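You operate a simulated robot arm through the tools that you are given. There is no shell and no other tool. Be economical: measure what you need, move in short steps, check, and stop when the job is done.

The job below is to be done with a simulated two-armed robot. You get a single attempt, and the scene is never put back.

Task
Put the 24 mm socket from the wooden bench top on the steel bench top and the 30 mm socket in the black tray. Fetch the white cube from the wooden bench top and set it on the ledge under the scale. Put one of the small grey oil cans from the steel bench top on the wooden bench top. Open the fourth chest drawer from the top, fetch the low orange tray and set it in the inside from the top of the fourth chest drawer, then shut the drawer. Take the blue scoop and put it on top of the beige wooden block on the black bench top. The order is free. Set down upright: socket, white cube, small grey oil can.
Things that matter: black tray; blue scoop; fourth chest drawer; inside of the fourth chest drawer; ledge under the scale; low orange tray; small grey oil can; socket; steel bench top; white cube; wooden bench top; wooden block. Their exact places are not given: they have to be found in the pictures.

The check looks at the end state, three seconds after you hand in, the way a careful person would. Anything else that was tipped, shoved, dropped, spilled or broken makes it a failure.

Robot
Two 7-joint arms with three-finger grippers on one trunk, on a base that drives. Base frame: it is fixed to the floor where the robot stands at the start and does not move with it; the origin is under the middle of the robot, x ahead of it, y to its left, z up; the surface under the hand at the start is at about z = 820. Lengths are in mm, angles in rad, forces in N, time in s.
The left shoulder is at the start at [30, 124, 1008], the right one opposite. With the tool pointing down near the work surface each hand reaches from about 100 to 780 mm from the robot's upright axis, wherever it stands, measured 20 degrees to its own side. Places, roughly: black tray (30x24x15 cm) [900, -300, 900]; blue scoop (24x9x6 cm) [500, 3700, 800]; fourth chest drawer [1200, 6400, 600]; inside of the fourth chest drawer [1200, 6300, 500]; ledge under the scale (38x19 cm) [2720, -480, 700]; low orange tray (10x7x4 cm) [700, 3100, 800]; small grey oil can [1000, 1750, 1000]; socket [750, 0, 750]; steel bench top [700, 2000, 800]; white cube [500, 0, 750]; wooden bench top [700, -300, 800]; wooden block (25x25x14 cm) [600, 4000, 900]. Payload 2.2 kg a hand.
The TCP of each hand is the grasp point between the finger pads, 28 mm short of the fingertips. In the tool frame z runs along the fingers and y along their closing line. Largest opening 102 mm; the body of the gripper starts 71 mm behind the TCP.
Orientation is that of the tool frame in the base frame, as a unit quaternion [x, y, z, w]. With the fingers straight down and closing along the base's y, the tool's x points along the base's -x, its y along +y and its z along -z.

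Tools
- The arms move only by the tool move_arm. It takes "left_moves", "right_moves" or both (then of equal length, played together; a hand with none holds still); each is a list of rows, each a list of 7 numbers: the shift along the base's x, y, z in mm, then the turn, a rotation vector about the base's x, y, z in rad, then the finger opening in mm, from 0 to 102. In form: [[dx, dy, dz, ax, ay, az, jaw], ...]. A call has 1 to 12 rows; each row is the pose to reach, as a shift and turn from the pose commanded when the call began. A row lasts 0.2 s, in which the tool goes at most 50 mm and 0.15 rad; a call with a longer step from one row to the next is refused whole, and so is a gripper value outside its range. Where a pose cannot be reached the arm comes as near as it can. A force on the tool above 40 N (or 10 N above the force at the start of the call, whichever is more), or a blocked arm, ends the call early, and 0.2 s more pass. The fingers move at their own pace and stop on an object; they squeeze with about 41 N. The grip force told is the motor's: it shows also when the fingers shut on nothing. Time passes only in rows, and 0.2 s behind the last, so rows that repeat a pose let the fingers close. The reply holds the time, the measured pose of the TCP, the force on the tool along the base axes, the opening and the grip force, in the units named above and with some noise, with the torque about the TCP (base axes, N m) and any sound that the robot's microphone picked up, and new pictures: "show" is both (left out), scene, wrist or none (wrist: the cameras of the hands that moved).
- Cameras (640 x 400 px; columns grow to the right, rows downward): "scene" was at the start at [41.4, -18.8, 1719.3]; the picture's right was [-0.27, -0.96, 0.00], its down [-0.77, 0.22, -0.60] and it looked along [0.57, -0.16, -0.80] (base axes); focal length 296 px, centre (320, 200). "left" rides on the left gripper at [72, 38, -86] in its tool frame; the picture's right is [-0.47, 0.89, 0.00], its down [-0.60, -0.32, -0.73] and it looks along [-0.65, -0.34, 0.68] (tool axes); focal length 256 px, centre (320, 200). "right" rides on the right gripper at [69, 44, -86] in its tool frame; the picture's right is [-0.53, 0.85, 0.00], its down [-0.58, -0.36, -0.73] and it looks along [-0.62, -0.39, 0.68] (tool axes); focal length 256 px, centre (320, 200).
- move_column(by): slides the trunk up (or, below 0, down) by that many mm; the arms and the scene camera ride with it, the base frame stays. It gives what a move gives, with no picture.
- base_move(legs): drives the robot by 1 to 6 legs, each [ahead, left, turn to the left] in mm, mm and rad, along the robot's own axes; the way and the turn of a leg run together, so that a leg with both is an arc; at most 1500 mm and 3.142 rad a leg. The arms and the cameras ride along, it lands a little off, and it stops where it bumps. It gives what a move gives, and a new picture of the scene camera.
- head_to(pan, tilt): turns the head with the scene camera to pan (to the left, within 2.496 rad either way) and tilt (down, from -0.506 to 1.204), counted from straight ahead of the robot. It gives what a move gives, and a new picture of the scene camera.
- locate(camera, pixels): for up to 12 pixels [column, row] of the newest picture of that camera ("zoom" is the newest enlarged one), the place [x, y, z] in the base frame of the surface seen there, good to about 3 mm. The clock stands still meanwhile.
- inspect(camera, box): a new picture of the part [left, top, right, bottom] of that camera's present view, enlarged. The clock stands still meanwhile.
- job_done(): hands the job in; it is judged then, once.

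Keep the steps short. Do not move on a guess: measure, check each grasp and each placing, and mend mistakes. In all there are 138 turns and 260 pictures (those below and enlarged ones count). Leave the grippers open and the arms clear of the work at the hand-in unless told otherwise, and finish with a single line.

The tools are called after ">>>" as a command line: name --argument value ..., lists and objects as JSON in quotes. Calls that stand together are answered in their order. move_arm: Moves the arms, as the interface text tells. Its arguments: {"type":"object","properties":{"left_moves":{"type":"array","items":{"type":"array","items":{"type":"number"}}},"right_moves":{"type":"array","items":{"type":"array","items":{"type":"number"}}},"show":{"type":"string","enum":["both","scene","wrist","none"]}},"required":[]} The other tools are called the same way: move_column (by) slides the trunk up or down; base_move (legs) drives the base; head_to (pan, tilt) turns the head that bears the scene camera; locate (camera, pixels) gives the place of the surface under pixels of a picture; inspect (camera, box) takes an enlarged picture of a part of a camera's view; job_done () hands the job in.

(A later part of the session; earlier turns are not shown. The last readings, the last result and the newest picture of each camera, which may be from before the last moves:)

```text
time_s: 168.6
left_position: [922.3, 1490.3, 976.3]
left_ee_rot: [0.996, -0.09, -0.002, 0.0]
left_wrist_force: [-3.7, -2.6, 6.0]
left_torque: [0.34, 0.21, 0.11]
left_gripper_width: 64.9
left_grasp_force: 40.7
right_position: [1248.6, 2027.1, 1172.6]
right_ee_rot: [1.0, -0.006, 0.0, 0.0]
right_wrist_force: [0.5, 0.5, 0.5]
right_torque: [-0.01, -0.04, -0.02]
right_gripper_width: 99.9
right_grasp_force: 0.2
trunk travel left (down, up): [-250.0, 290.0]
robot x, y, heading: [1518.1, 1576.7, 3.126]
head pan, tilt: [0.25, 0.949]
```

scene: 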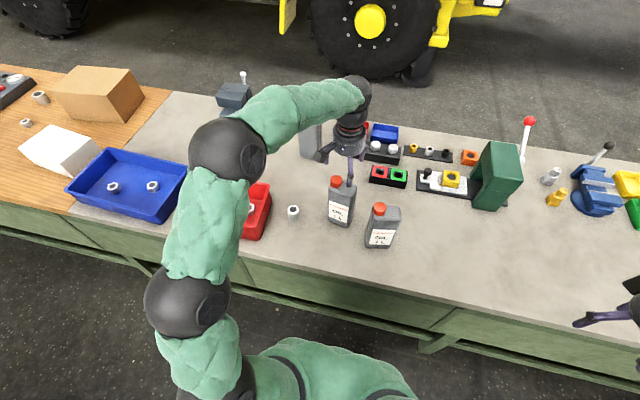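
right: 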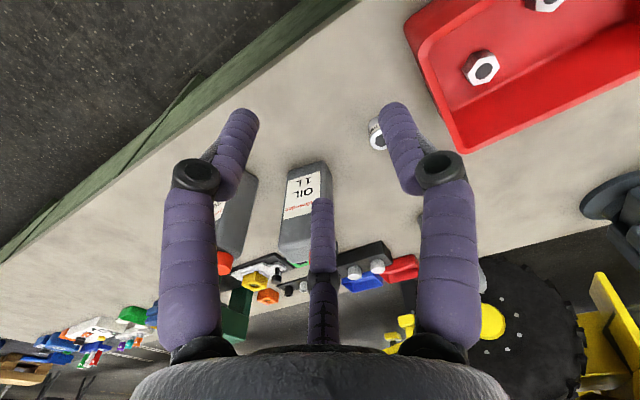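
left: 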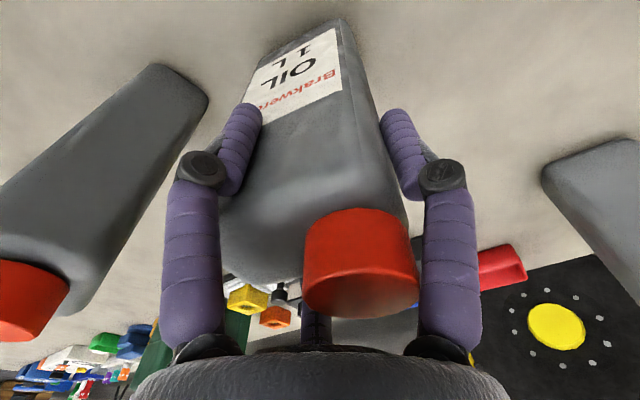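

Gripped at 65 mm. Lift and check.

>>> move_arm --left_moves '[[0, 0, 25, 0, 0, 0, 55], [0, 0, 60, 0, 0, 0, 55], [0, 0, 100, 0, 0, 0, 55], [0, 0, 140, 0, 0, 0, 55], [0, 0, 175, 0, 0, 0, 55]]'

```text
time_s: 169.8
left_position: [923.2, 1492.1, 1153.8]
left_ee_rot: [0.996, -0.091, 0.001, 0.0]
left_wrist_force: [-0.1, 0.7, -10.0]
left_torque: [-0.11, 0.01, 0.0]
left_gripper_width: 64.7
left_grasp_force: 41.0
right_position: [1250.0, 2026.0, 1173.3]
right_ee_rot: [1.0, -0.006, 0.0, 0.0]
right_wrist_force: [-0.1, 0.2, 0.5]
right_torque: [0.01, 0.04, 0.01]
right_gripper_width: 99.9
right_grasp_force: 0.1
trunk travel left (down, up): [-250.0, 290.0]
robot x, y, heading: [1517.2, 1577.9, 3.128]
head pan, tilt: [0.25, 0.949]
```

scene: 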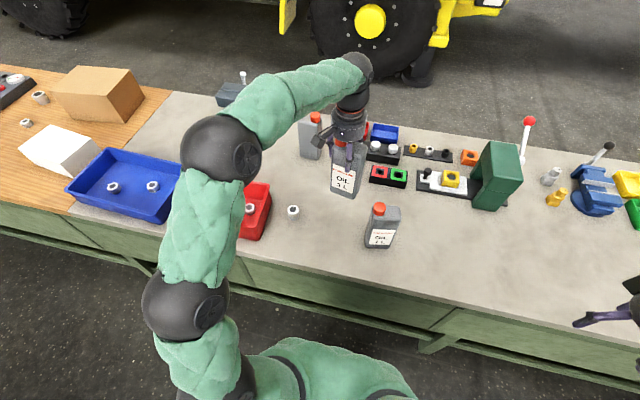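
left: 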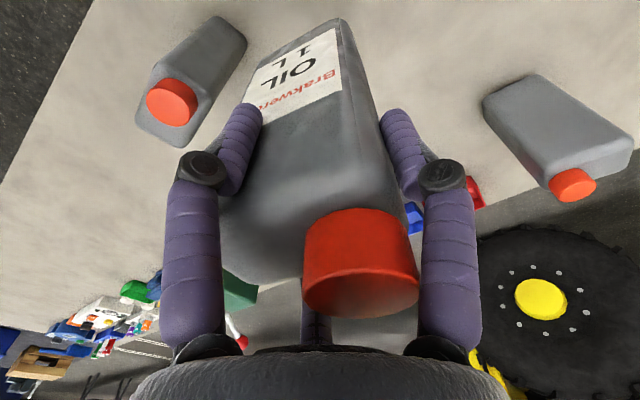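

Can held upright (10 N weight). Retract past the bench edge, then strafe left to the wooden bench.

>>> move_arm --left_moves '[[45, 0, 10, 0, 0, 0, 55], [90, 0, 15, 0, 0, 0, 55], [135, 0, 15, 0, 0, 0, 55], [180, 0, 15, 0, 0, 0, 55], [225, 0, 15, 0, 0, 0, 55]]' --show "none"

>>> base_move --legs '[[0, 730, 0.012], [0, 710, 0]]'

>>> head_to --pan -0.1 --tilt 0.95

```text
time_s: 171.0
left_position: [1148.5, 1493.2, 1166.3]
left_ee_rot: [0.996, -0.09, 0.0, 0.0]
left_wrist_force: [0.2, -0.1, -8.2]
left_torque: [-0.06, 0.0, -0.04]
left_gripper_width: 64.8
left_grasp_force: 41.4
right_position: [1249.7, 2026.2, 1173.2]
right_ee_rot: [1.0, -0.007, -0.002, 0.0]
right_wrist_force: [0.2, 0.4, -0.3]
right_torque: [0.02, 0.04, -0.01]
right_gripper_width: 100.1
right_grasp_force: 0.0
trunk travel left (down, up): [-250.0, 290.0]
robot x, y, heading: [1521.6, 1572.6, 3.13]
head pan, tilt: [0.25, 0.949]
```

```text
time_s: 178.4
left_position: [1150.2, 45.6, 1165.2]
left_ee_rot: [0.997, -0.08, 0.0, 0.0]
left_wrist_force: [0.1, 0.0, -9.4]
left_torque: [-0.1, 0.03, 0.02]
left_gripper_width: 64.6
left_grasp_force: 40.9
right_position: [1240.8, 582.5, 1173.6]
right_ee_rot: [1.0, 0.004, 0.0, 0.0]
right_wrist_force: [-0.2, 0.2, 0.6]
right_torque: [-0.02, 0.0, 0.04]
right_gripper_width: 100.1
right_grasp_force: 0.1
trunk travel left (down, up): [-250.0, 290.0]
robot x, y, heading: [1517.8, 131.7, -3.136]
head pan, tilt: [0.25, 0.949]
```

scene: 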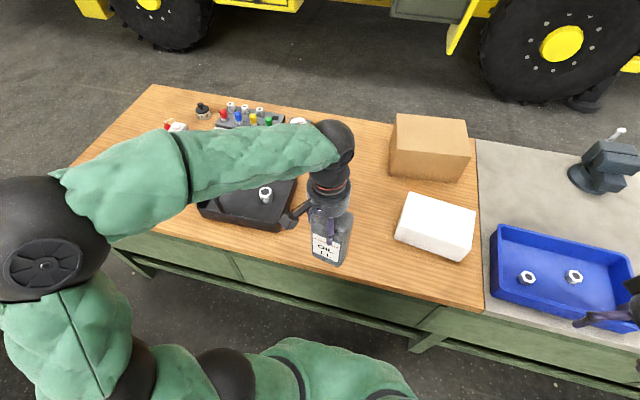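

```text
time_s: 179.3
left_position: [1149.3, 46.1, 1165.0]
left_ee_rot: [0.997, -0.08, 0.0, 0.0]
left_wrist_force: [0.3, 1.0, -9.6]
left_torque: [-0.09, 0.02, -0.04]
left_gripper_width: 64.7
left_grasp_force: 40.9
right_position: [1241.3, 581.8, 1173.7]
right_ee_rot: [1.0, 0.005, 0.0, -0.001]
right_wrist_force: [0.0, -0.2, 0.2]
right_torque: [0.02, 0.0, -0.01]
right_gripper_width: 100.0
right_grasp_force: 0.0
trunk travel left (down, up): [-250.0, 290.0]
robot x, y, heading: [1520.2, 133.3, -3.133]
head pan, tilt: [-0.099, 0.949]
```

scene: 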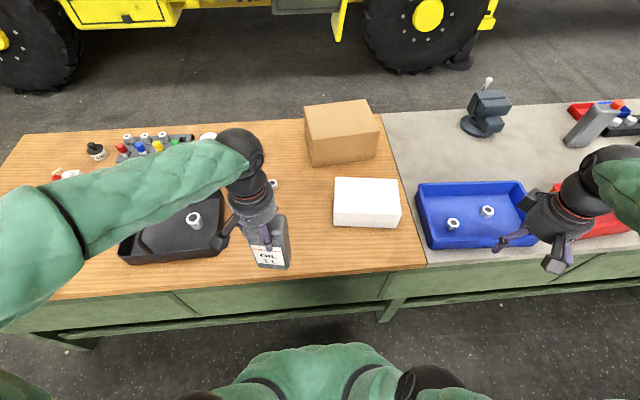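

>>> move_arm --left_moves '[[-45, 0, 0, 0, 0, 0, 55], [-90, 0, 0, 0, 0, 0, 55], [-135, 0, 0, 0, 0, 0, 55], [-180, 0, -10, 0, 0, 0, 55], [-184, 0, -55, 0, 0, 0, 55], [-184, 0, -100, 0, 0, 0, 55], [-184, 0, -145, 0, 0, 0, 55], [-184, 0, -175, 0, 0, 0, 55]]'

>>> move_arm --left_moves '[[0, 0, -6, 0, 0, 0, 55], [0, 0, -10, 0, 0, 0, 55], [0, 0, -12, 0, 0, 0, 55], [0, 0, -14, 0, 0, 0, 55], [0, 0, -15, 0, 0, 0, 55]]' --show "wrist"

```text
time_s: 181.1
left_position: [963.6, 45.3, 989.2]
left_ee_rot: [0.997, -0.081, -0.001, 0.0]
left_wrist_force: [-1.2, -0.7, -9.2]
left_torque: [-0.08, 0.0, -0.01]
left_gripper_width: 64.4
left_grasp_force: 40.9
right_position: [1240.8, 583.0, 1173.0]
right_ee_rot: [1.0, 0.004, 0.0, 0.0]
right_wrist_force: [1.1, 0.8, -0.9]
right_torque: [-0.02, -0.01, -0.01]
right_gripper_width: 99.9
right_grasp_force: 0.1
trunk travel left (down, up): [-250.0, 290.0]
robot x, y, heading: [1522.1, 134.9, -3.139]
head pan, tilt: [-0.099, 0.949]
```

scene: 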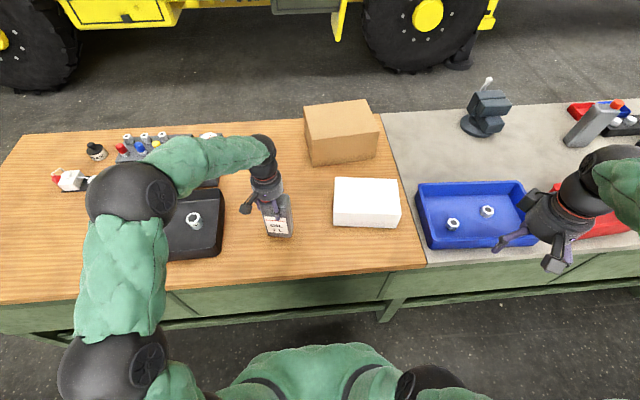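
left: 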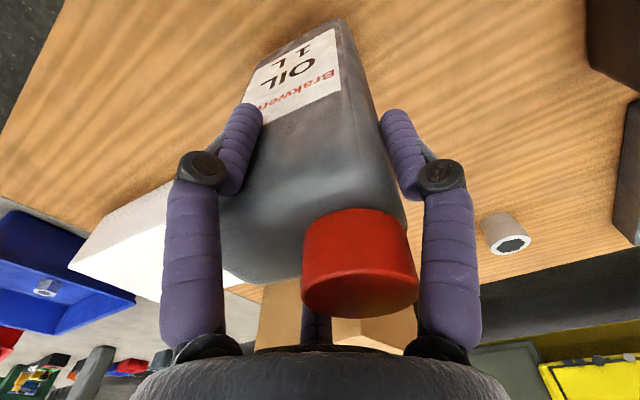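

```text
time_s: 182.3
left_position: [965.2, 45.3, 976.7]
left_ee_rot: [0.997, -0.08, -0.001, 0.0]
left_wrist_force: [1.7, -0.6, 3.9]
left_torque: [0.44, -0.55, -0.18]
left_gripper_width: 64.4
left_grasp_force: 41.0
right_position: [1241.4, 582.2, 1173.5]
right_ee_rot: [1.0, 0.004, 0.0, 0.0]
right_wrist_force: [-0.7, -0.8, -0.5]
right_torque: [0.0, 0.01, -0.01]
right_gripper_width: 99.9
right_grasp_force: 0.1
trunk travel left (down, up): [-250.0, 290.0]
robot x, y, heading: [1520.3, 136.1, -3.132]
head pan, tilt: [-0.099, 0.949]
```

left: 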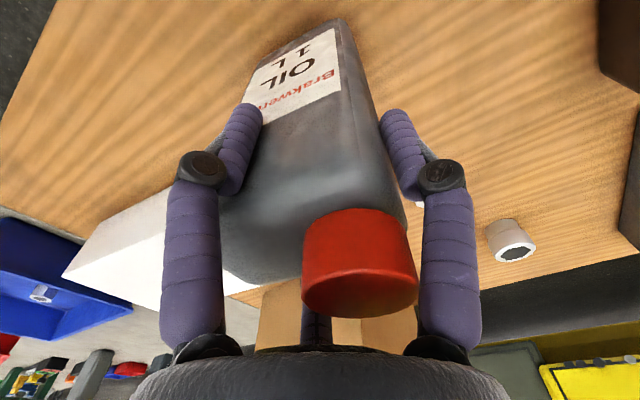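

Contact. Release and rise straight up, then retract.

>>> move_arm --left_moves '[[0, 0, 0, 0, 0, 0, 75], [0, 0, 0, 0, 0, 0, 102], [0, 0, 0, 0, 0, 0, 102], [0, 0, 40, 0, 0, 0, 102], [0, 0, 85, 0, 0, 0, 102], [0, 0, 130, 0, 0, 0, 102], [0, 0, 165, 0, 0, 0, 102], [45, 0, 180, 0, 0, 0, 102], [90, 0, 185, 0, 0, 0.03, 102], [135, 0, 185, 0, 0, 0.08, 102], [180, 0, 185, 0, 0, 0.13, 102], [220, 0, 185, 0, 0, 0.165, 102]]'

>>> inspect --camera "scene" --box '[140, 140, 340, 270]'

```text
time_s: 184.9
left_position: [1187.4, 47.4, 1162.3]
left_ee_rot: [1.0, 0.002, 0.0, 0.0]
left_wrist_force: [-0.6, 0.4, 0.3]
left_torque: [0.02, 0.05, 0.04]
left_gripper_width: 102.1
left_grasp_force: 0.2
right_position: [1242.8, 580.6, 1173.4]
right_ee_rot: [1.0, 0.005, 0.0, 0.0]
right_wrist_force: [0.7, 0.0, -1.1]
right_torque: [0.0, 0.03, 0.02]
right_gripper_width: 99.9
right_grasp_force: 0.0
trunk travel left (down, up): [-250.0, 290.0]
robot x, y, heading: [1518.8, 135.6, -3.134]
head pan, tilt: [-0.099, 0.949]
```

scene: 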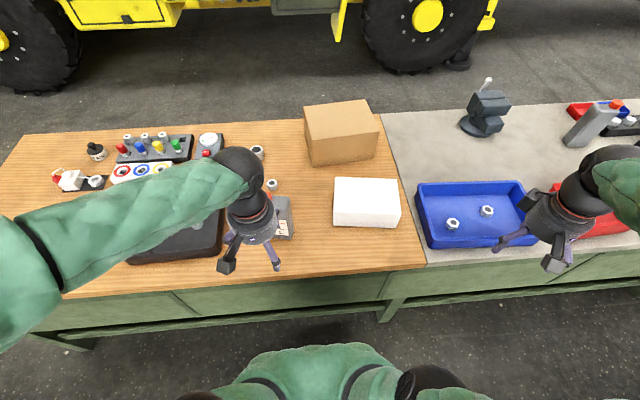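
left: 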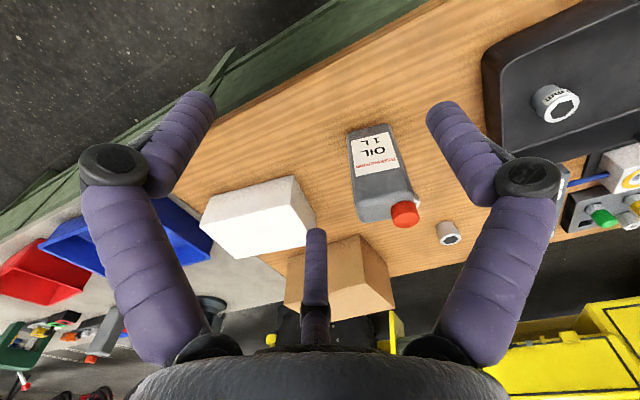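

```text
3.08 times, centred on (240, 205) of scene
```

zoom: 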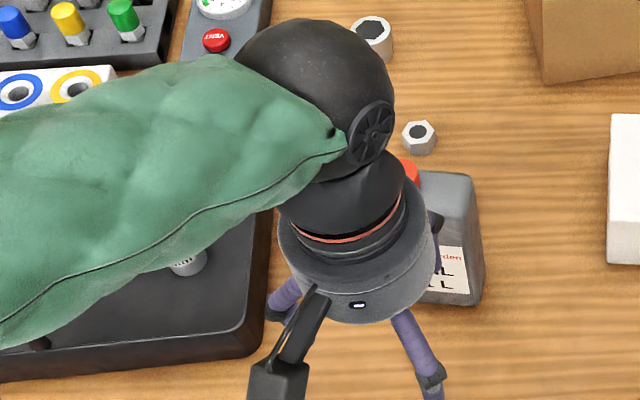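

The can stands upright on the wooden bench. Next: drive right along the aisle toward the far end and look.

>>> base_move --legs '[[-60, 0, 0], [0, -1450, -0.008], [0, -1300, 0]]'

>>> head_to --pan -0.6 --tilt 0.5

>>> head_to --pan -1.5 --tilt 0.4

```text
time_s: 198.8
left_position: [1184.5, 2802.5, 1161.8]
left_ee_rot: [1.0, 0.019, -0.001, -0.001]
left_wrist_force: [0.1, -0.7, -0.1]
left_torque: [-0.01, -0.02, -0.03]
left_gripper_width: 102.0
left_grasp_force: 0.0
right_position: [1223.7, 3337.8, 1173.8]
right_ee_rot: [1.0, 0.02, 0.0, 0.0]
right_wrist_force: [0.3, 0.6, 0.3]
right_torque: [0.01, -0.03, 0.0]
right_gripper_width: 100.3
right_grasp_force: 0.1
trunk travel left (down, up): [-250.0, 290.0]
robot x, y, heading: [1516.4, 2898.3, -3.107]
head pan, tilt: [-0.099, 0.949]
```

scene: 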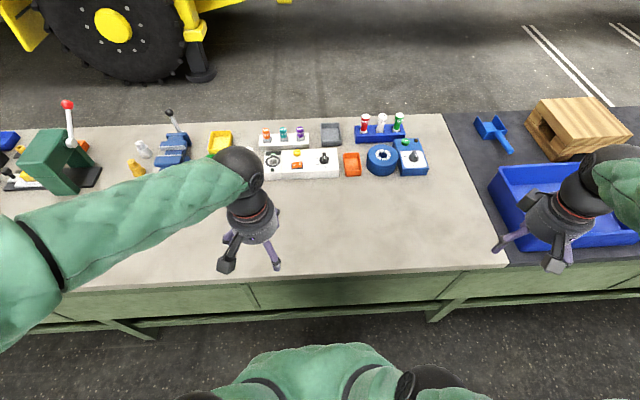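

```text
time_s: 199.8
left_position: [1185.3, 2802.1, 1162.7]
left_ee_rot: [1.0, 0.019, 0.0, 0.0]
left_wrist_force: [0.1, 0.0, 0.2]
left_torque: [-0.01, 0.0, 0.02]
left_gripper_width: 102.2
left_grasp_force: 0.1
right_position: [1223.9, 3338.3, 1172.0]
right_ee_rot: [1.0, 0.021, 0.0, 0.0]
right_wrist_force: [-0.8, 0.4, -0.4]
right_torque: [0.0, -0.02, 0.02]
right_gripper_width: 100.3
right_grasp_force: 0.0
trunk travel left (down, up): [-250.0, 290.0]
robot x, y, heading: [1514.3, 2899.1, -3.103]
head pan, tilt: [-0.6, 0.499]
```

scene: 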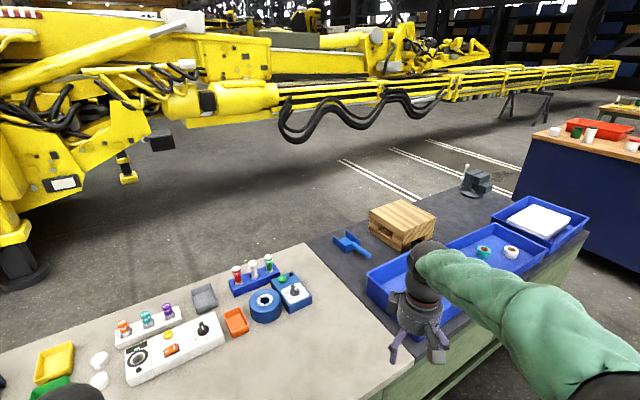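

```text
time_s: 201.0
left_position: [1184.2, 2801.4, 1163.1]
left_ee_rot: [1.0, 0.019, -0.001, 0.0]
left_wrist_force: [0.2, 0.0, 0.3]
left_torque: [-0.02, -0.02, 0.01]
left_gripper_width: 101.8
left_grasp_force: 0.2
right_position: [1223.9, 3337.2, 1172.9]
right_ee_rot: [1.0, 0.02, 0.0, 0.0]
right_wrist_force: [-0.9, -0.6, 0.7]
right_torque: [-0.01, -0.02, -0.02]
right_gripper_width: 100.1
right_grasp_force: 0.0
trunk travel left (down, up): [-250.0, 290.0]
robot x, y, heading: [1518.5, 2900.2, -3.1]
head pan, tilt: [-1.499, 0.4]
```

scene: 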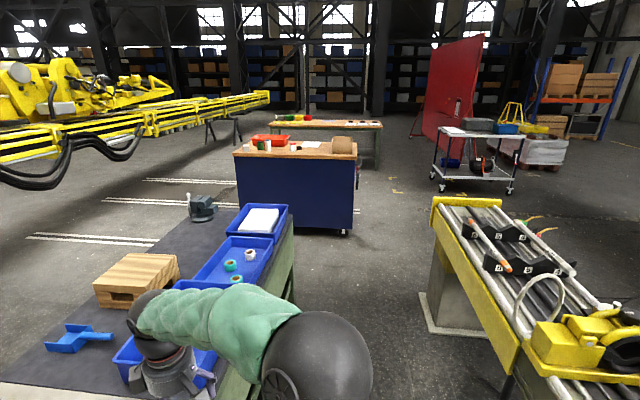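

>>> locate --camera "scene" --pixels '[[70, 340], [100, 335], [140, 260], [120, 295], [243, 225], [347, 230], [355, 170], [240, 155], [205, 210], [262, 218], [235, 270], [110, 285]]'

>>> inspect --camera "scene" --box '[180, 110, 400, 260]'

>>> head_to --pan -0.4 --tilt 0.85

```text
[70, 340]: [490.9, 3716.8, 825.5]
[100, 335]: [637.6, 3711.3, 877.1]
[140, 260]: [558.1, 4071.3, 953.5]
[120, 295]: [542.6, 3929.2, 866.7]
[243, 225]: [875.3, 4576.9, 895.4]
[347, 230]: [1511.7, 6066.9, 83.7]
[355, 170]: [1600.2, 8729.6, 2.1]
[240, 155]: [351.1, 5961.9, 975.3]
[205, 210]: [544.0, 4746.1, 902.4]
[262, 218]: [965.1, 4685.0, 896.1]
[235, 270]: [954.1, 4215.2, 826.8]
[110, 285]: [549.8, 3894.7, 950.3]
```

```text
2.67 times, centred on (290, 185) of scene
```

zoom: 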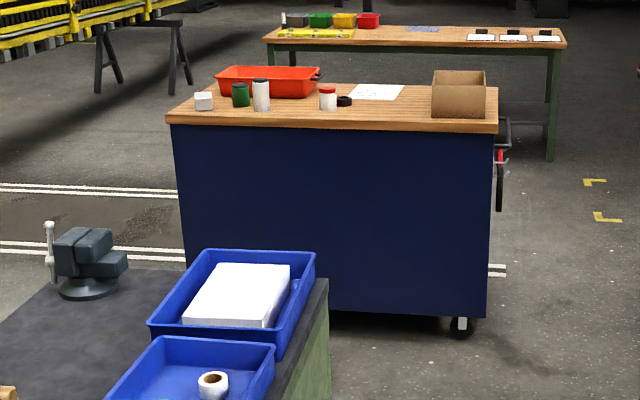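

```text
time_s: 202.3
left_position: [1184.8, 2801.5, 1162.5]
left_ee_rot: [1.0, 0.018, 0.0, 0.0]
left_wrist_force: [0.3, -0.1, 0.3]
left_torque: [-0.03, -0.05, 0.01]
left_gripper_width: 102.0
left_grasp_force: 0.1
right_position: [1223.6, 3337.3, 1172.7]
right_ee_rot: [1.0, 0.02, 0.0, 0.001]
right_wrist_force: [0.3, -0.4, -0.7]
right_torque: [0.02, 0.0, 0.01]
right_gripper_width: 99.9
right_grasp_force: 0.0
trunk travel left (down, up): [-250.0, 290.0]
robot x, y, heading: [1518.0, 2898.3, -3.099]
head pan, tilt: [-0.4, 0.85]
```

scene: 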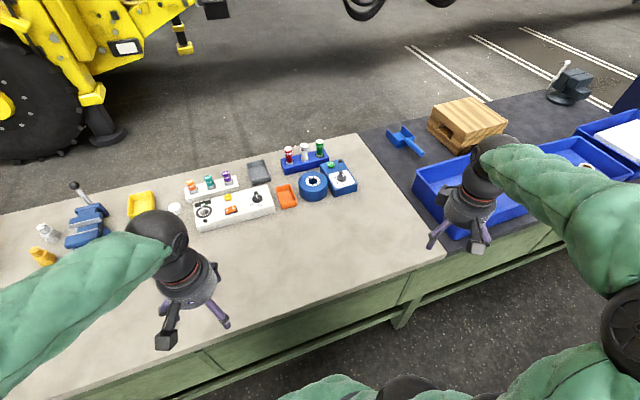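

>>> locate --camera "scene" --pixels '[[279, 187], [293, 185], [281, 208], [298, 204], [287, 196], [394, 135], [402, 137], [418, 154], [412, 147], [430, 130], [470, 105], [450, 262]]'

>>> inspect --camera "scene" --box '[240, 130, 370, 220]'

>>> inspect --camera "scene" --box '[380, 90, 520, 180]'

```text
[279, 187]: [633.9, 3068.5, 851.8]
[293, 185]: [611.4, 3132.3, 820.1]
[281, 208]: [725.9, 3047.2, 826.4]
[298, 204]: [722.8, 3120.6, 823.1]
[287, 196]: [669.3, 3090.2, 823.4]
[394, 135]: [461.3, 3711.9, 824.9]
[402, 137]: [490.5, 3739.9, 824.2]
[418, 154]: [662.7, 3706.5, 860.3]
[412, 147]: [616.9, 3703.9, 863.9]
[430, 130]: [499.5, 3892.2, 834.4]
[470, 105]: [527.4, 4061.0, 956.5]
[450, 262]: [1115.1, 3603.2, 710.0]
```

```text
4.44 times, centred on (305, 175) of scene
```

zoom: 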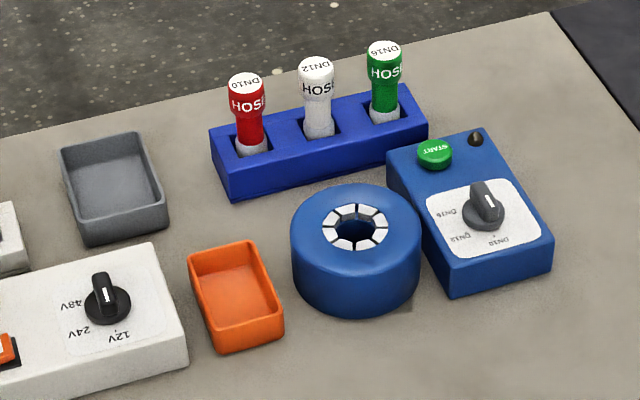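

```text
4.44 times, centred on (450, 135) of scene
```

zoom: 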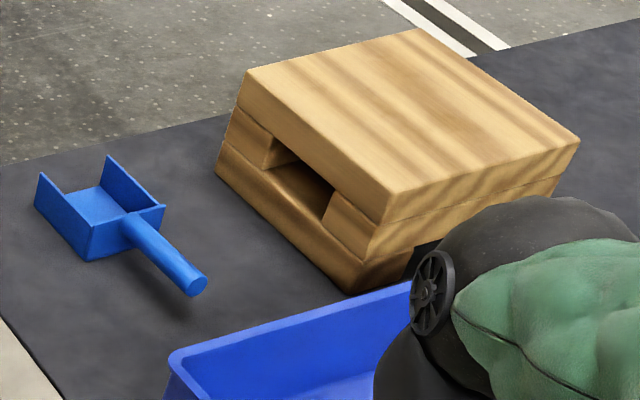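

The orange tray is at (672,3090), scoop at (480–660,3707) with the handle toward +x, block top z≈953 near (560,4010). These are best reached from the front side, so I'll go round the bench's far end. First tuck the right hand in, and look at the bench end gap.

>>> move_arm --right_moves '[[20, -45, 0, 0, 0, 0, 100], [20, -90, 0, 0, 0, 0, 100], [20, -135, 0, 0, 0, 0, 100], [20, -170, 0, 0, 0, 0, 100]]' --show "none"

>>> base_move --legs '[[-50, 0, -0.04], [0, -1300, 0], [0, -1170, 0]]'

>>> head_to --pan 0 --tilt 0.6

```text
time_s: 203.3
left_position: [1184.0, 2801.2, 1161.8]
left_ee_rot: [1.0, 0.019, 0.0, 0.0]
left_wrist_force: [0.0, 0.0, -0.5]
left_torque: [0.02, -0.04, 0.01]
left_gripper_width: 102.3
left_grasp_force: 0.1
right_position: [1244.5, 3169.3, 1174.7]
right_ee_rot: [1.0, 0.022, 0.0, 0.0]
right_wrist_force: [-0.6, -0.2, 0.4]
right_torque: [0.0, -0.02, -0.02]
right_gripper_width: 100.0
right_grasp_force: 0.1
trunk travel left (down, up): [-250.0, 290.0]
robot x, y, heading: [1514.8, 2898.9, -3.102]
head pan, tilt: [-0.4, 0.85]
```

```text
time_s: 216.0
left_position: [1230.8, 5304.3, 1162.3]
left_ee_rot: [1.0, -0.009, 0.0, 0.0]
left_wrist_force: [0.1, -0.7, 1.0]
left_torque: [-0.03, 0.0, 0.0]
left_gripper_width: 102.0
left_grasp_force: 0.0
right_position: [1309.1, 5669.3, 1173.8]
right_ee_rot: [1.0, -0.007, 0.0, 0.0]
right_wrist_force: [-0.8, -1.1, -0.1]
right_torque: [-0.03, 0.0, -0.01]
right_gripper_width: 100.2
right_grasp_force: 0.1
trunk travel left (down, up): [-250.0, 290.0]
robot x, y, heading: [1569.2, 5380.8, 3.128]
head pan, tilt: [-0.4, 0.85]
```

scene: 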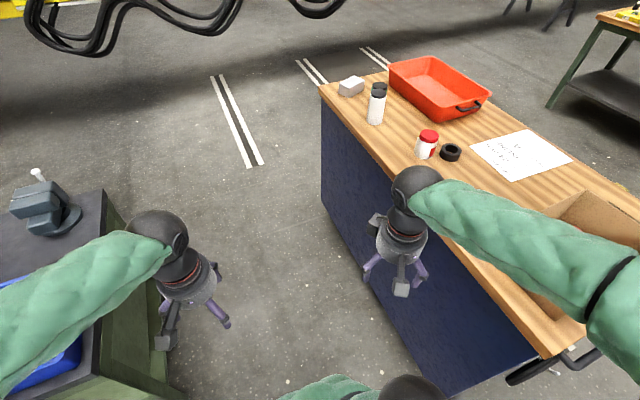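

```text
time_s: 216.8
left_position: [1231.3, 5304.2, 1161.8]
left_ee_rot: [1.0, -0.009, 0.0, 0.0]
left_wrist_force: [-0.1, -0.3, 0.0]
left_torque: [-0.01, -0.02, -0.04]
left_gripper_width: 102.0
left_grasp_force: 0.1
right_position: [1310.4, 5669.3, 1174.5]
right_ee_rot: [1.0, -0.006, 0.0, 0.0]
right_wrist_force: [0.0, 0.1, -0.5]
right_torque: [-0.01, -0.01, 0.01]
right_gripper_width: 99.8
right_grasp_force: 0.0
trunk travel left (down, up): [-250.0, 290.0]
robot x, y, heading: [1567.3, 5383.7, 3.126]
head pan, tilt: [0.0, 0.6]
```

scene: 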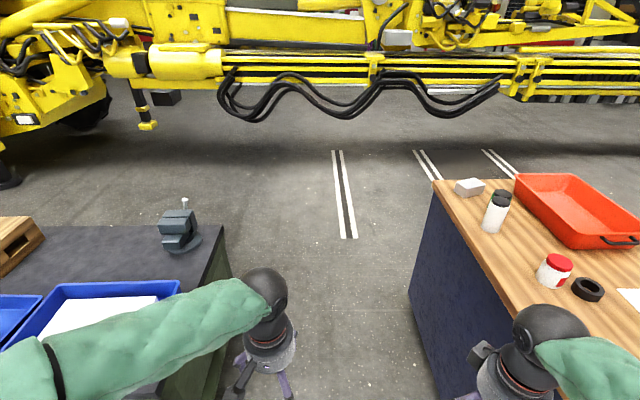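

>>> locate --camera "scene" --pixels '[[222, 290], [224, 240], [220, 320], [432, 186], [470, 230], [500, 225], [558, 262], [410, 300], [340, 100], [345, 150], [415, 310], [250, 70]]'

```text
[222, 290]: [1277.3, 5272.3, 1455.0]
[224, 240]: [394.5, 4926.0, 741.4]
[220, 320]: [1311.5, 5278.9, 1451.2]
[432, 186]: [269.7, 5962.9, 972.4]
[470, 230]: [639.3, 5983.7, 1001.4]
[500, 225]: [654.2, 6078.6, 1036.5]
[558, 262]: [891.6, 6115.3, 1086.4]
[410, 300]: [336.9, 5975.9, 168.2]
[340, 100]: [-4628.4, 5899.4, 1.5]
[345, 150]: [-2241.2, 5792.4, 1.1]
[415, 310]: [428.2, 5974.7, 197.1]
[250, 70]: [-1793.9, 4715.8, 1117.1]
```

Gap is y 4930–5963; pass centred at 5445 going −x, then turn to face +x.

>>> base_move --legs '[[0, -62, 0.015], [1000, 0, 0], [920, 0, 0], [0, 0, 1.571], [0, 0, 1.571]]'

```text
time_s: 234.7
left_position: [-20.8, 5507.2, 1162.5]
left_ee_rot: [0.01, 1.0, 0.0, 0.0]
left_wrist_force: [0.3, 0.2, 0.0]
left_torque: [0.03, -0.02, -0.03]
left_gripper_width: 102.1
left_grasp_force: 0.1
right_position: [-99.9, 5143.5, 1174.8]
right_ee_rot: [0.008, 1.0, -0.001, -0.001]
right_wrist_force: [-0.9, -0.7, 0.1]
right_torque: [0.01, -0.05, -0.01]
right_gripper_width: 100.1
right_grasp_force: 0.0
trunk travel left (down, up): [-250.0, 290.0]
robot x, y, heading: [-359.2, 5421.8, -0.015]
head pan, tilt: [0.0, 0.6]
```

scene: 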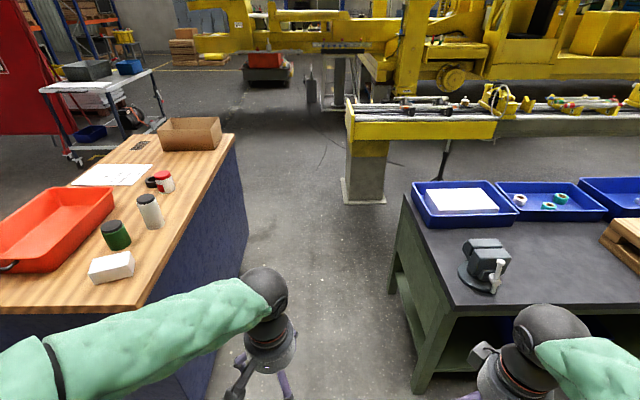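

>>> base_move --legs '[[0, 0, 0.015], [0, -800, 0], [0, -720, 0], [350, 0, 0]]'

>>> head_to --pan -0.1 --tilt 1.0

```text
time_s: 244.7
left_position: [330.2, 3997.1, 1161.5]
left_ee_rot: [-0.012, 1.0, 0.001, -0.001]
left_wrist_force: [0.1, -0.4, 0.3]
left_torque: [0.0, 0.02, 0.01]
left_gripper_width: 102.2
left_grasp_force: 0.1
right_position: [265.6, 3628.4, 1174.9]
right_ee_rot: [-0.013, 1.0, 0.0, 0.0]
right_wrist_force: [0.6, 0.5, 0.3]
right_torque: [0.0, 0.05, 0.02]
right_gripper_width: 100.1
right_grasp_force: 0.1
trunk travel left (down, up): [-250.0, 290.0]
robot x, y, heading: [-1.2, 3900.6, 0.027]
head pan, tilt: [0.0, 0.6]
```

scene: 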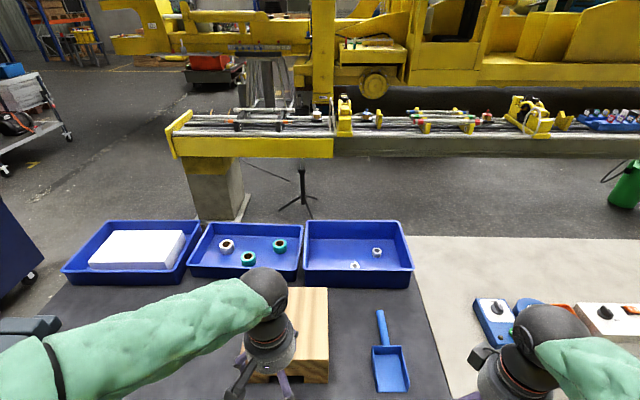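

```text
time_s: 245.6
left_position: [329.8, 3995.4, 1161.9]
left_ee_rot: [-0.012, 1.0, 0.0, -0.001]
left_wrist_force: [0.5, -0.4, -0.7]
left_torque: [-0.01, 0.0, 0.02]
left_gripper_width: 102.1
left_grasp_force: 0.1
right_position: [265.2, 3627.5, 1174.5]
right_ee_rot: [-0.013, 1.0, 0.0, 0.0]
right_wrist_force: [0.2, -0.1, -0.5]
right_torque: [0.03, -0.04, 0.0]
right_gripper_width: 100.2
right_grasp_force: 0.1
trunk travel left (down, up): [-250.0, 290.0]
robot x, y, heading: [-7.3, 3903.1, 0.027]
head pan, tilt: [-0.099, 1.0]
```

scene: 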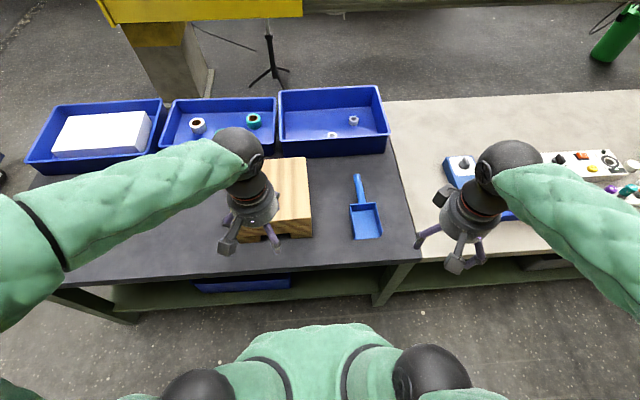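

>>> inspect --camera "scene" --box '[230, 150, 400, 260]'

>>> locate --camera "scene" --pixels '[[355, 176], [360, 190], [362, 201], [350, 204], [378, 203], [355, 240], [383, 236], [365, 220], [306, 160], [310, 215], [310, 236], [285, 220]]'

```text
3.64 times, centred on (315, 205) of scene
```

zoom: 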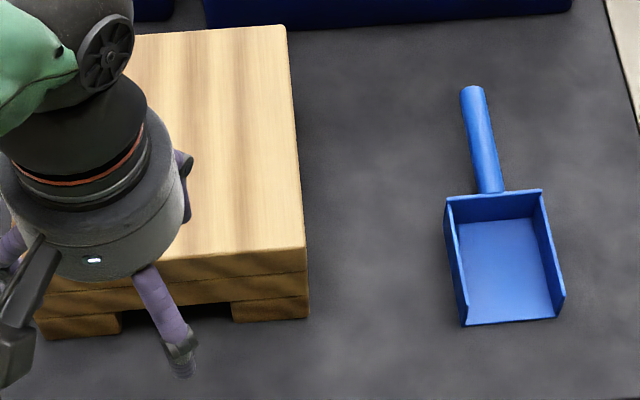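

```text
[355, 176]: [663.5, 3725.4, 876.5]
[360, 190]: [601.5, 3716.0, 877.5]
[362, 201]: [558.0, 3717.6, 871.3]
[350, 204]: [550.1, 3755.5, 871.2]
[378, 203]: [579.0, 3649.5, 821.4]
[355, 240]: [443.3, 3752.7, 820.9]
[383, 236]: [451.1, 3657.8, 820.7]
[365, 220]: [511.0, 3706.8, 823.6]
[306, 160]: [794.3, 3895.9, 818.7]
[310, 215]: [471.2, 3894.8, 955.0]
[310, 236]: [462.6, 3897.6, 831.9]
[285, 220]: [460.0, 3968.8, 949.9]
```

Scoop handle: runs from (560,3717) to (670,3721), top z≈877. I'll grip it at x≈585 near the pan. Move the right hand above.

>>> move_arm --right_moves '[[45, 13, 0, 0, 0, 0.025, 70], [90, 26, 0, 0, 0, 0.025, 70], [135, 39, 0, 0, 0, 0.025, 70], [180, 52, -10, 0, 0, 0.025, 70], [225, 65, -20, 0, 0, 0.025, 70], [270, 78, -30, 0, 0, 0.025, 70], [305, 88, -60, 0, 0, 0.025, 70], [318, 90, -105, 0, 0, 0.025, 70], [318, 90, -150, 0, 0, 0.025, 70], [318, 90, -195, 0, 0, 0.025, 70], [318, 90, -230, 0, 0, 0.025, 70]]'

```text
time_s: 248.0
left_position: [329.5, 3995.7, 1160.5]
left_ee_rot: [-0.011, 1.0, 0.0, -0.002]
left_wrist_force: [0.0, 0.1, -0.8]
left_torque: [-0.01, 0.02, -0.01]
left_gripper_width: 102.1
left_grasp_force: 0.1
right_position: [584.3, 3718.8, 944.9]
right_ee_rot: [-0.025, 1.0, 0.0, 0.0]
right_wrist_force: [-0.9, -0.3, 0.0]
right_torque: [-0.02, 0.01, -0.02]
right_gripper_width: 69.7
right_grasp_force: 0.0
trunk travel left (down, up): [-250.0, 290.0]
robot x, y, heading: [-6.0, 3900.9, 0.024]
head pan, tilt: [-0.099, 1.0]
```

scene: 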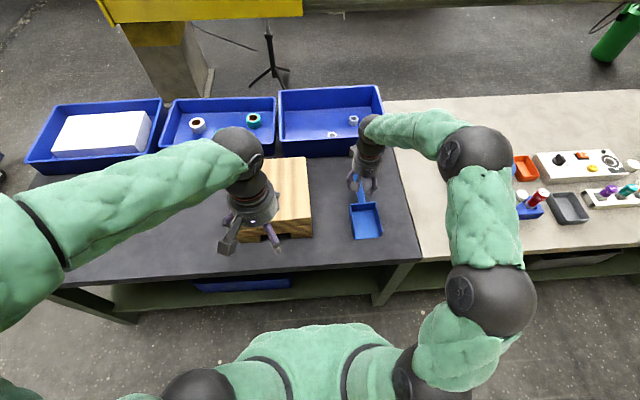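
right: 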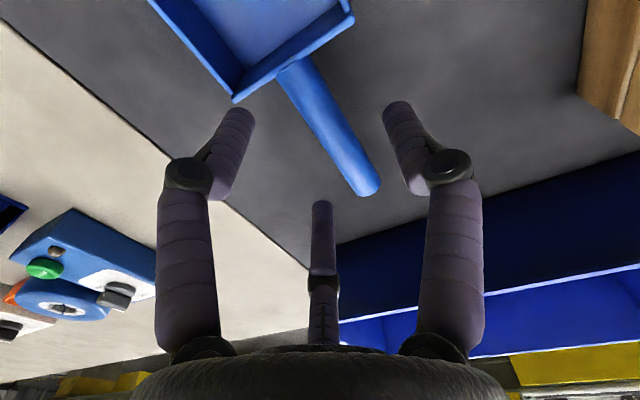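

>>> move_arm --right_moves '[[2, 0, -40, 0, 0, 0, 70], [2, 0, -80, 0, 0, 0, 70], [2, 0, -80, 0, 0, 0, 10], [2, 0, -80, 0, 0, 0, 10], [2, 0, -80, 0, 0, 0, 10], [2, 0, -80, 0, 0, 0, 10]]' --show "wrist"

```text
time_s: 249.4
left_position: [329.4, 3996.2, 1162.2]
left_ee_rot: [-0.011, 1.0, 0.0, 0.0]
left_wrist_force: [0.3, -0.4, 0.5]
left_torque: [0.0, 0.03, 0.0]
left_gripper_width: 102.0
left_grasp_force: 0.0
right_position: [582.6, 3718.1, 864.7]
right_ee_rot: [-0.026, 1.0, 0.0, -0.001]
right_wrist_force: [0.1, -0.7, -2.4]
right_torque: [0.0, -0.01, -0.01]
right_gripper_width: 50.5
right_grasp_force: 40.8
trunk travel left (down, up): [-250.0, 290.0]
robot x, y, heading: [-5.2, 3903.0, 0.029]
head pan, tilt: [-0.099, 1.0]
```

right: 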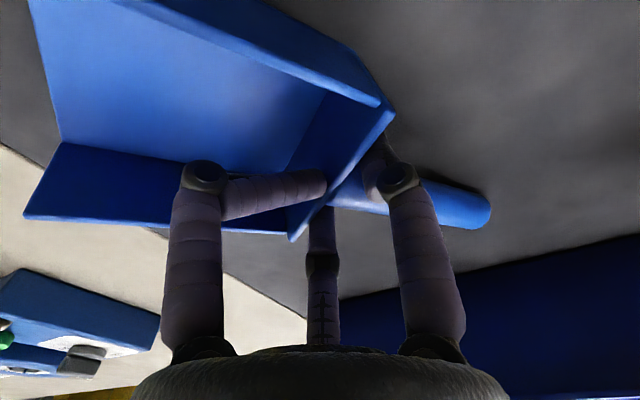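

The opening is 50 mm and the scoop turned as the fingers closed. Look from the scene camera.

>>> inspect --camera "scene" --box '[300, 130, 430, 250]'

>>> inspect --camera "right" --box '[150, 60, 510, 280]'

```text
3.33 times, centred on (365, 190) of scene
```

zoom: 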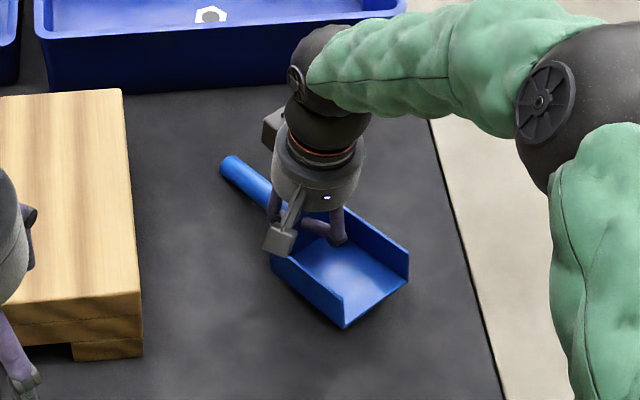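

```text
1.78 times, centred on (330, 170) of right
```

zoom: 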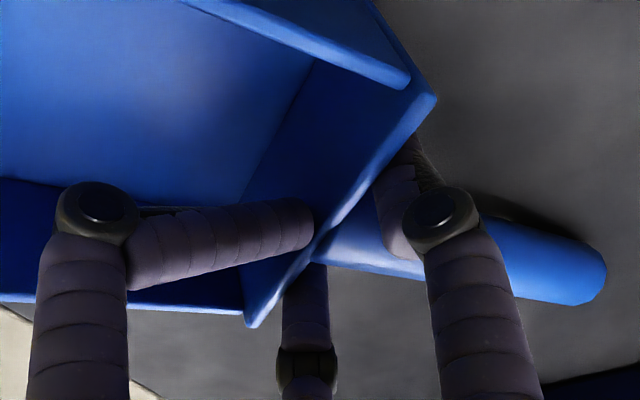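

A finger caught the pan's wall and turned the scoop. Open, rise, and re-measure.

>>> move_arm --right_moves '[[0, 0, 0, 0, 0, 0, 70], [0, 0, 0, 0, 0, 0, 70], [0, 0, 40, 0, 0, 0, 70], [0, 0, 85, 0, 0, 0, 70], [0, 0, 130, 0, 0, 0, 70], [-40, -20, 150, 0, 0, 0, 70], [-80, -40, 160, 0, 0, 0, 70], [-120, -60, 170, 0, 0, 0, 70], [-160, -80, 180, 0, 0, 0, 70]]' --show "scene"

>>> inspect --camera "scene" --box '[300, 150, 430, 250]'

```text
time_s: 251.4
left_position: [329.4, 3995.2, 1161.9]
left_ee_rot: [-0.011, 1.0, 0.0, 0.0]
left_wrist_force: [-0.2, -0.3, 0.1]
left_torque: [0.03, -0.03, 0.02]
left_gripper_width: 102.3
left_grasp_force: 0.1
right_position: [423.5, 3639.9, 1045.5]
right_ee_rot: [-0.027, 1.0, 0.0, 0.0]
right_wrist_force: [-0.6, -0.5, -0.5]
right_torque: [0.02, -0.03, -0.02]
right_gripper_width: 69.9
right_grasp_force: 0.0
trunk travel left (down, up): [-250.0, 290.0]
robot x, y, heading: [-4.3, 3907.2, 0.026]
head pan, tilt: [-0.099, 1.0]
```

scene: 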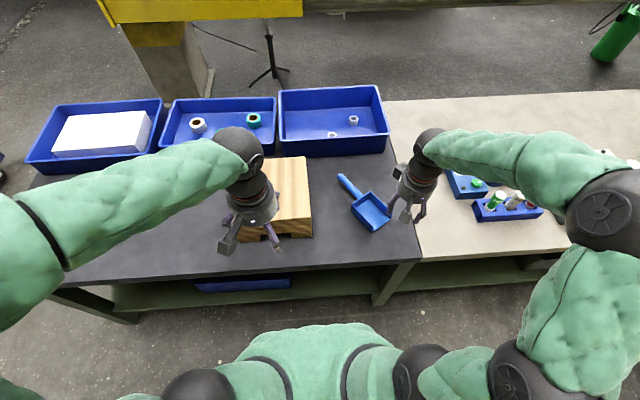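

```text
4.00 times, centred on (365, 200) of scene
```

zoom: 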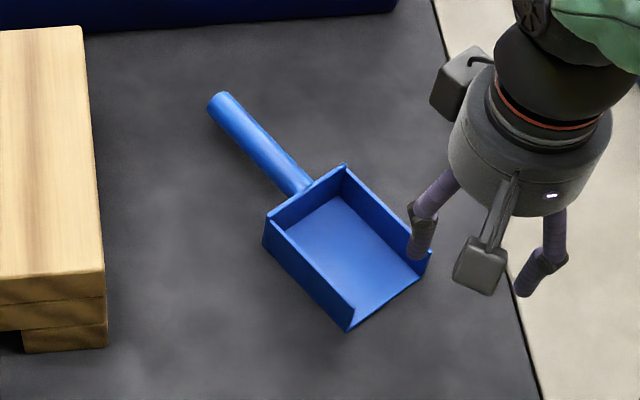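

>>> locate --camera "zoom" --pixels '[[217, 102], [235, 120], [255, 142], [275, 165], [298, 188], [343, 167], [268, 215], [305, 192], [350, 325], [430, 258], [340, 250], [345, 200]]'

```text
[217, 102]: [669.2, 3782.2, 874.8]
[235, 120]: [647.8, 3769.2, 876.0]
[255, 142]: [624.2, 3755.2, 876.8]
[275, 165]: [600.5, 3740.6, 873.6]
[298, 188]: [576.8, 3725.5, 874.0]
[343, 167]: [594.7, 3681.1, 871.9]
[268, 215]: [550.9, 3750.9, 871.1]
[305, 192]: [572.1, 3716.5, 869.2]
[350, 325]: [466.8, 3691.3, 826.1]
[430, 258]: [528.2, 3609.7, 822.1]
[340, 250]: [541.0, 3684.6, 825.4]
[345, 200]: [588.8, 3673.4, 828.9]
```

Scoop is intact. Handle axis now runs (577,3725)→(669,3782), angle 0.555. I'll grip it at (605,3737), well off the pan wall, with the gripper turned +0.5.

>>> move_arm --right_moves '[[36, 19, 0, 0, 0, 0.1, 70], [72, 38, 0, 0, 0, 0.22, 65], [108, 57, 0, 0, 0, 0.34, 60], [144, 76, 0, 0, 0, 0.44, 60], [182, 97, 0, 0, 0, 0.5, 60], [182, 97, -45, 0, 0, 0.5, 60], [182, 97, -90, 0, 0, 0.5, 60], [182, 97, -120, 0, 0, 0.5, 60]]' --show "wrist"

>>> locate --camera "right" --pixels '[[320, 60], [320, 80], [320, 100], [320, 120], [320, 140], [300, 100], [340, 100], [310, 100], [330, 100]]'

```text
time_s: 253.2
left_position: [329.5, 3995.0, 1162.1]
left_ee_rot: [-0.011, 1.0, 0.0, 0.0]
left_wrist_force: [0.3, 0.2, -0.8]
left_torque: [-0.01, -0.01, 0.0]
left_gripper_width: 101.8
left_grasp_force: 0.0
right_position: [607.7, 3735.5, 924.2]
right_ee_rot: [-0.272, 0.962, 0.0, 0.0]
right_wrist_force: [0.5, 0.0, -0.4]
right_torque: [0.02, 0.02, 0.02]
right_gripper_width: 59.8
right_grasp_force: 0.0
trunk travel left (down, up): [-250.0, 290.0]
robot x, y, heading: [-5.0, 3904.9, 0.023]
head pan, tilt: [-0.099, 1.0]
```

right: 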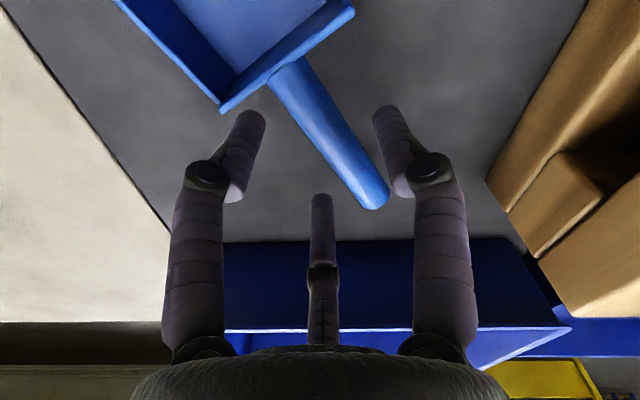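

```text
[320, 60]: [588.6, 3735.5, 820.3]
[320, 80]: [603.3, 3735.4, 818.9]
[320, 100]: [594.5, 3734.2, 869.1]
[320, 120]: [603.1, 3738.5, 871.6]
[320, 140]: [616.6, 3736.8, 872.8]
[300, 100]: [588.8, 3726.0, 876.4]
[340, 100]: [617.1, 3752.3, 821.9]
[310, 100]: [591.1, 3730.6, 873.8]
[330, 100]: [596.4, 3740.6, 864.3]
```

Directly below the TCP the camera shows the handle (603,3738). I shift 15 mm further along the handle, descend, and close in stages.

>>> move_arm --right_moves '[[11, 8, 0, 0, 0, 0, 60], [11, 9, -35, 0, 0, 0, 60], [11, 9, -62, 0, 0, 0, 60], [11, 9, -62, 0, 0, 0, 45], [11, 9, -62, 0, 0, 0, 36]]' --show "wrist"

```text
time_s: 254.4
left_position: [329.2, 3995.2, 1162.3]
left_ee_rot: [-0.011, 1.0, 0.0, 0.0]
left_wrist_force: [0.3, -0.1, -0.1]
left_torque: [0.03, -0.01, 0.01]
left_gripper_width: 102.2
left_grasp_force: 0.1
right_position: [617.4, 3746.2, 861.4]
right_ee_rot: [-0.272, 0.962, 0.001, -0.001]
right_wrist_force: [-1.4, -0.4, 0.9]
right_torque: [-0.08, 0.09, -0.14]
right_gripper_width: 37.5
right_grasp_force: 40.8
trunk travel left (down, up): [-250.0, 290.0]
robot x, y, heading: [-0.4, 3904.2, 0.028]
head pan, tilt: [-0.099, 1.0]
```

right: 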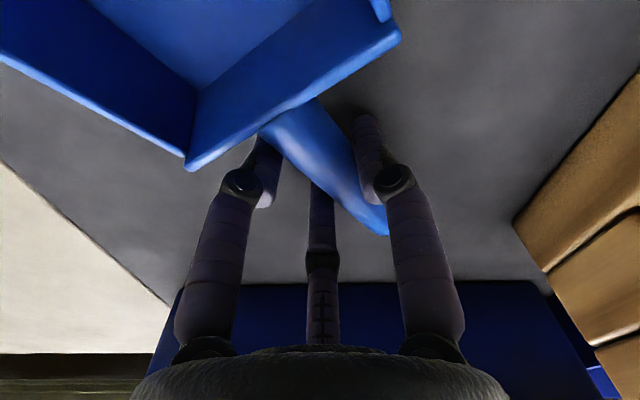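

>>> move_arm --right_moves '[[0, 0, 0, 0, 0, 0, 30], [0, 0, 0, 0, 0, 0, 15], [0, 0, 0, 0, 0, 0, 10], [0, 0, 0, 0, 0, 0, 10]]' --show "wrist"

>>> inspect --camera "scene" --box '[300, 150, 430, 250]'

```text
time_s: 255.4
left_position: [329.8, 3997.0, 1162.9]
left_ee_rot: [-0.011, 1.0, 0.001, -0.001]
left_wrist_force: [-0.4, -0.4, 0.0]
left_torque: [0.01, 0.02, -0.02]
left_gripper_width: 102.1
left_grasp_force: 0.1
right_position: [619.1, 3746.8, 862.2]
right_ee_rot: [-0.272, 0.962, -0.001, 0.001]
right_wrist_force: [-0.5, -0.7, -0.8]
right_torque: [0.06, -0.16, 0.01]
right_gripper_width: 37.2
right_grasp_force: 41.2
trunk travel left (down, up): [-250.0, 290.0]
robot x, y, heading: [-2.6, 3902.8, 0.026]
head pan, tilt: [-0.099, 1.0]
```

right: 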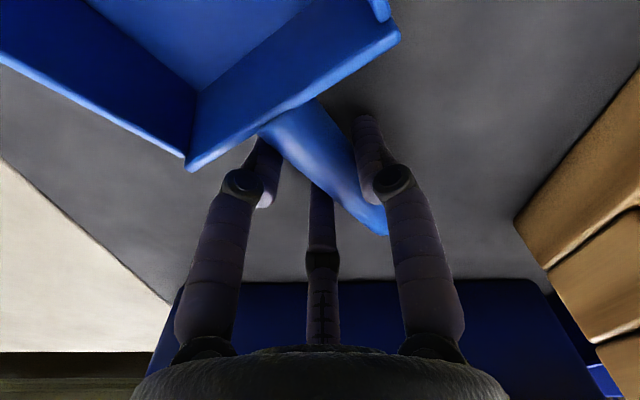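

```text
4.00 times, centred on (365, 200) of scene
```

zoom: 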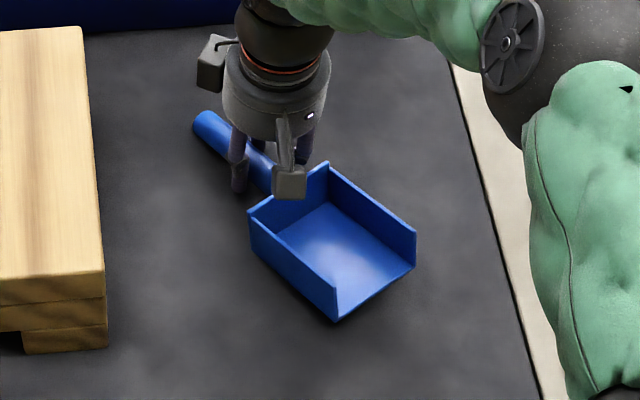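

Gripped at 37 mm. Lift a little to test whether it holds level.

>>> move_arm --right_moves '[[0, 0, 20, 0, 0, 0, 10], [0, 0, 50, 0, 0, 0, 10], [0, 0, 80, 0, 0, 0, 10]]' --show "wrist"

>>> inspect --camera "scene" --box '[300, 130, 430, 250]'

```text
time_s: 256.2
left_position: [329.7, 3995.2, 1162.5]
left_ee_rot: [-0.012, 1.0, 0.0, 0.0]
left_wrist_force: [-0.2, -0.4, -0.2]
left_torque: [-0.01, 0.0, 0.01]
left_gripper_width: 101.9
left_grasp_force: 0.1
right_position: [618.5, 3742.6, 944.2]
right_ee_rot: [-0.273, 0.962, 0.0, -0.001]
right_wrist_force: [-1.1, 0.6, -2.0]
right_torque: [0.0, -0.14, -0.02]
right_gripper_width: 37.3
right_grasp_force: 41.4
trunk travel left (down, up): [-250.0, 290.0]
robot x, y, heading: [-3.1, 3904.3, 0.028]
head pan, tilt: [-0.099, 1.0]
```

right: 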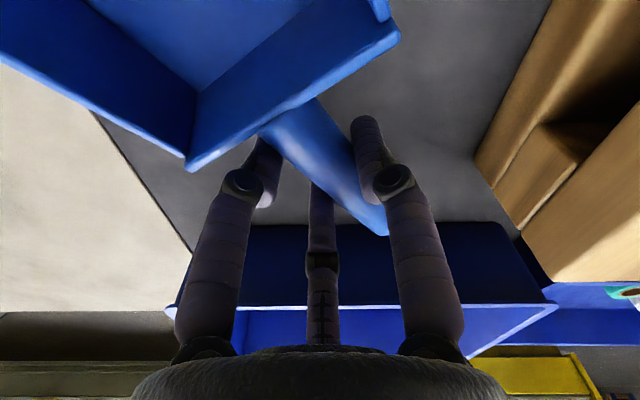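

```text
3.33 times, centred on (365, 190) of scene
```

zoom: 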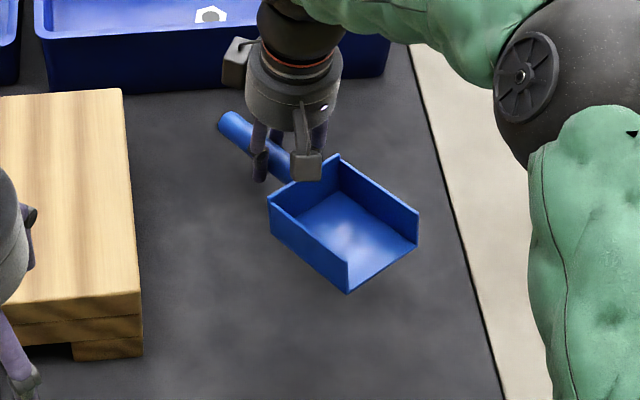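

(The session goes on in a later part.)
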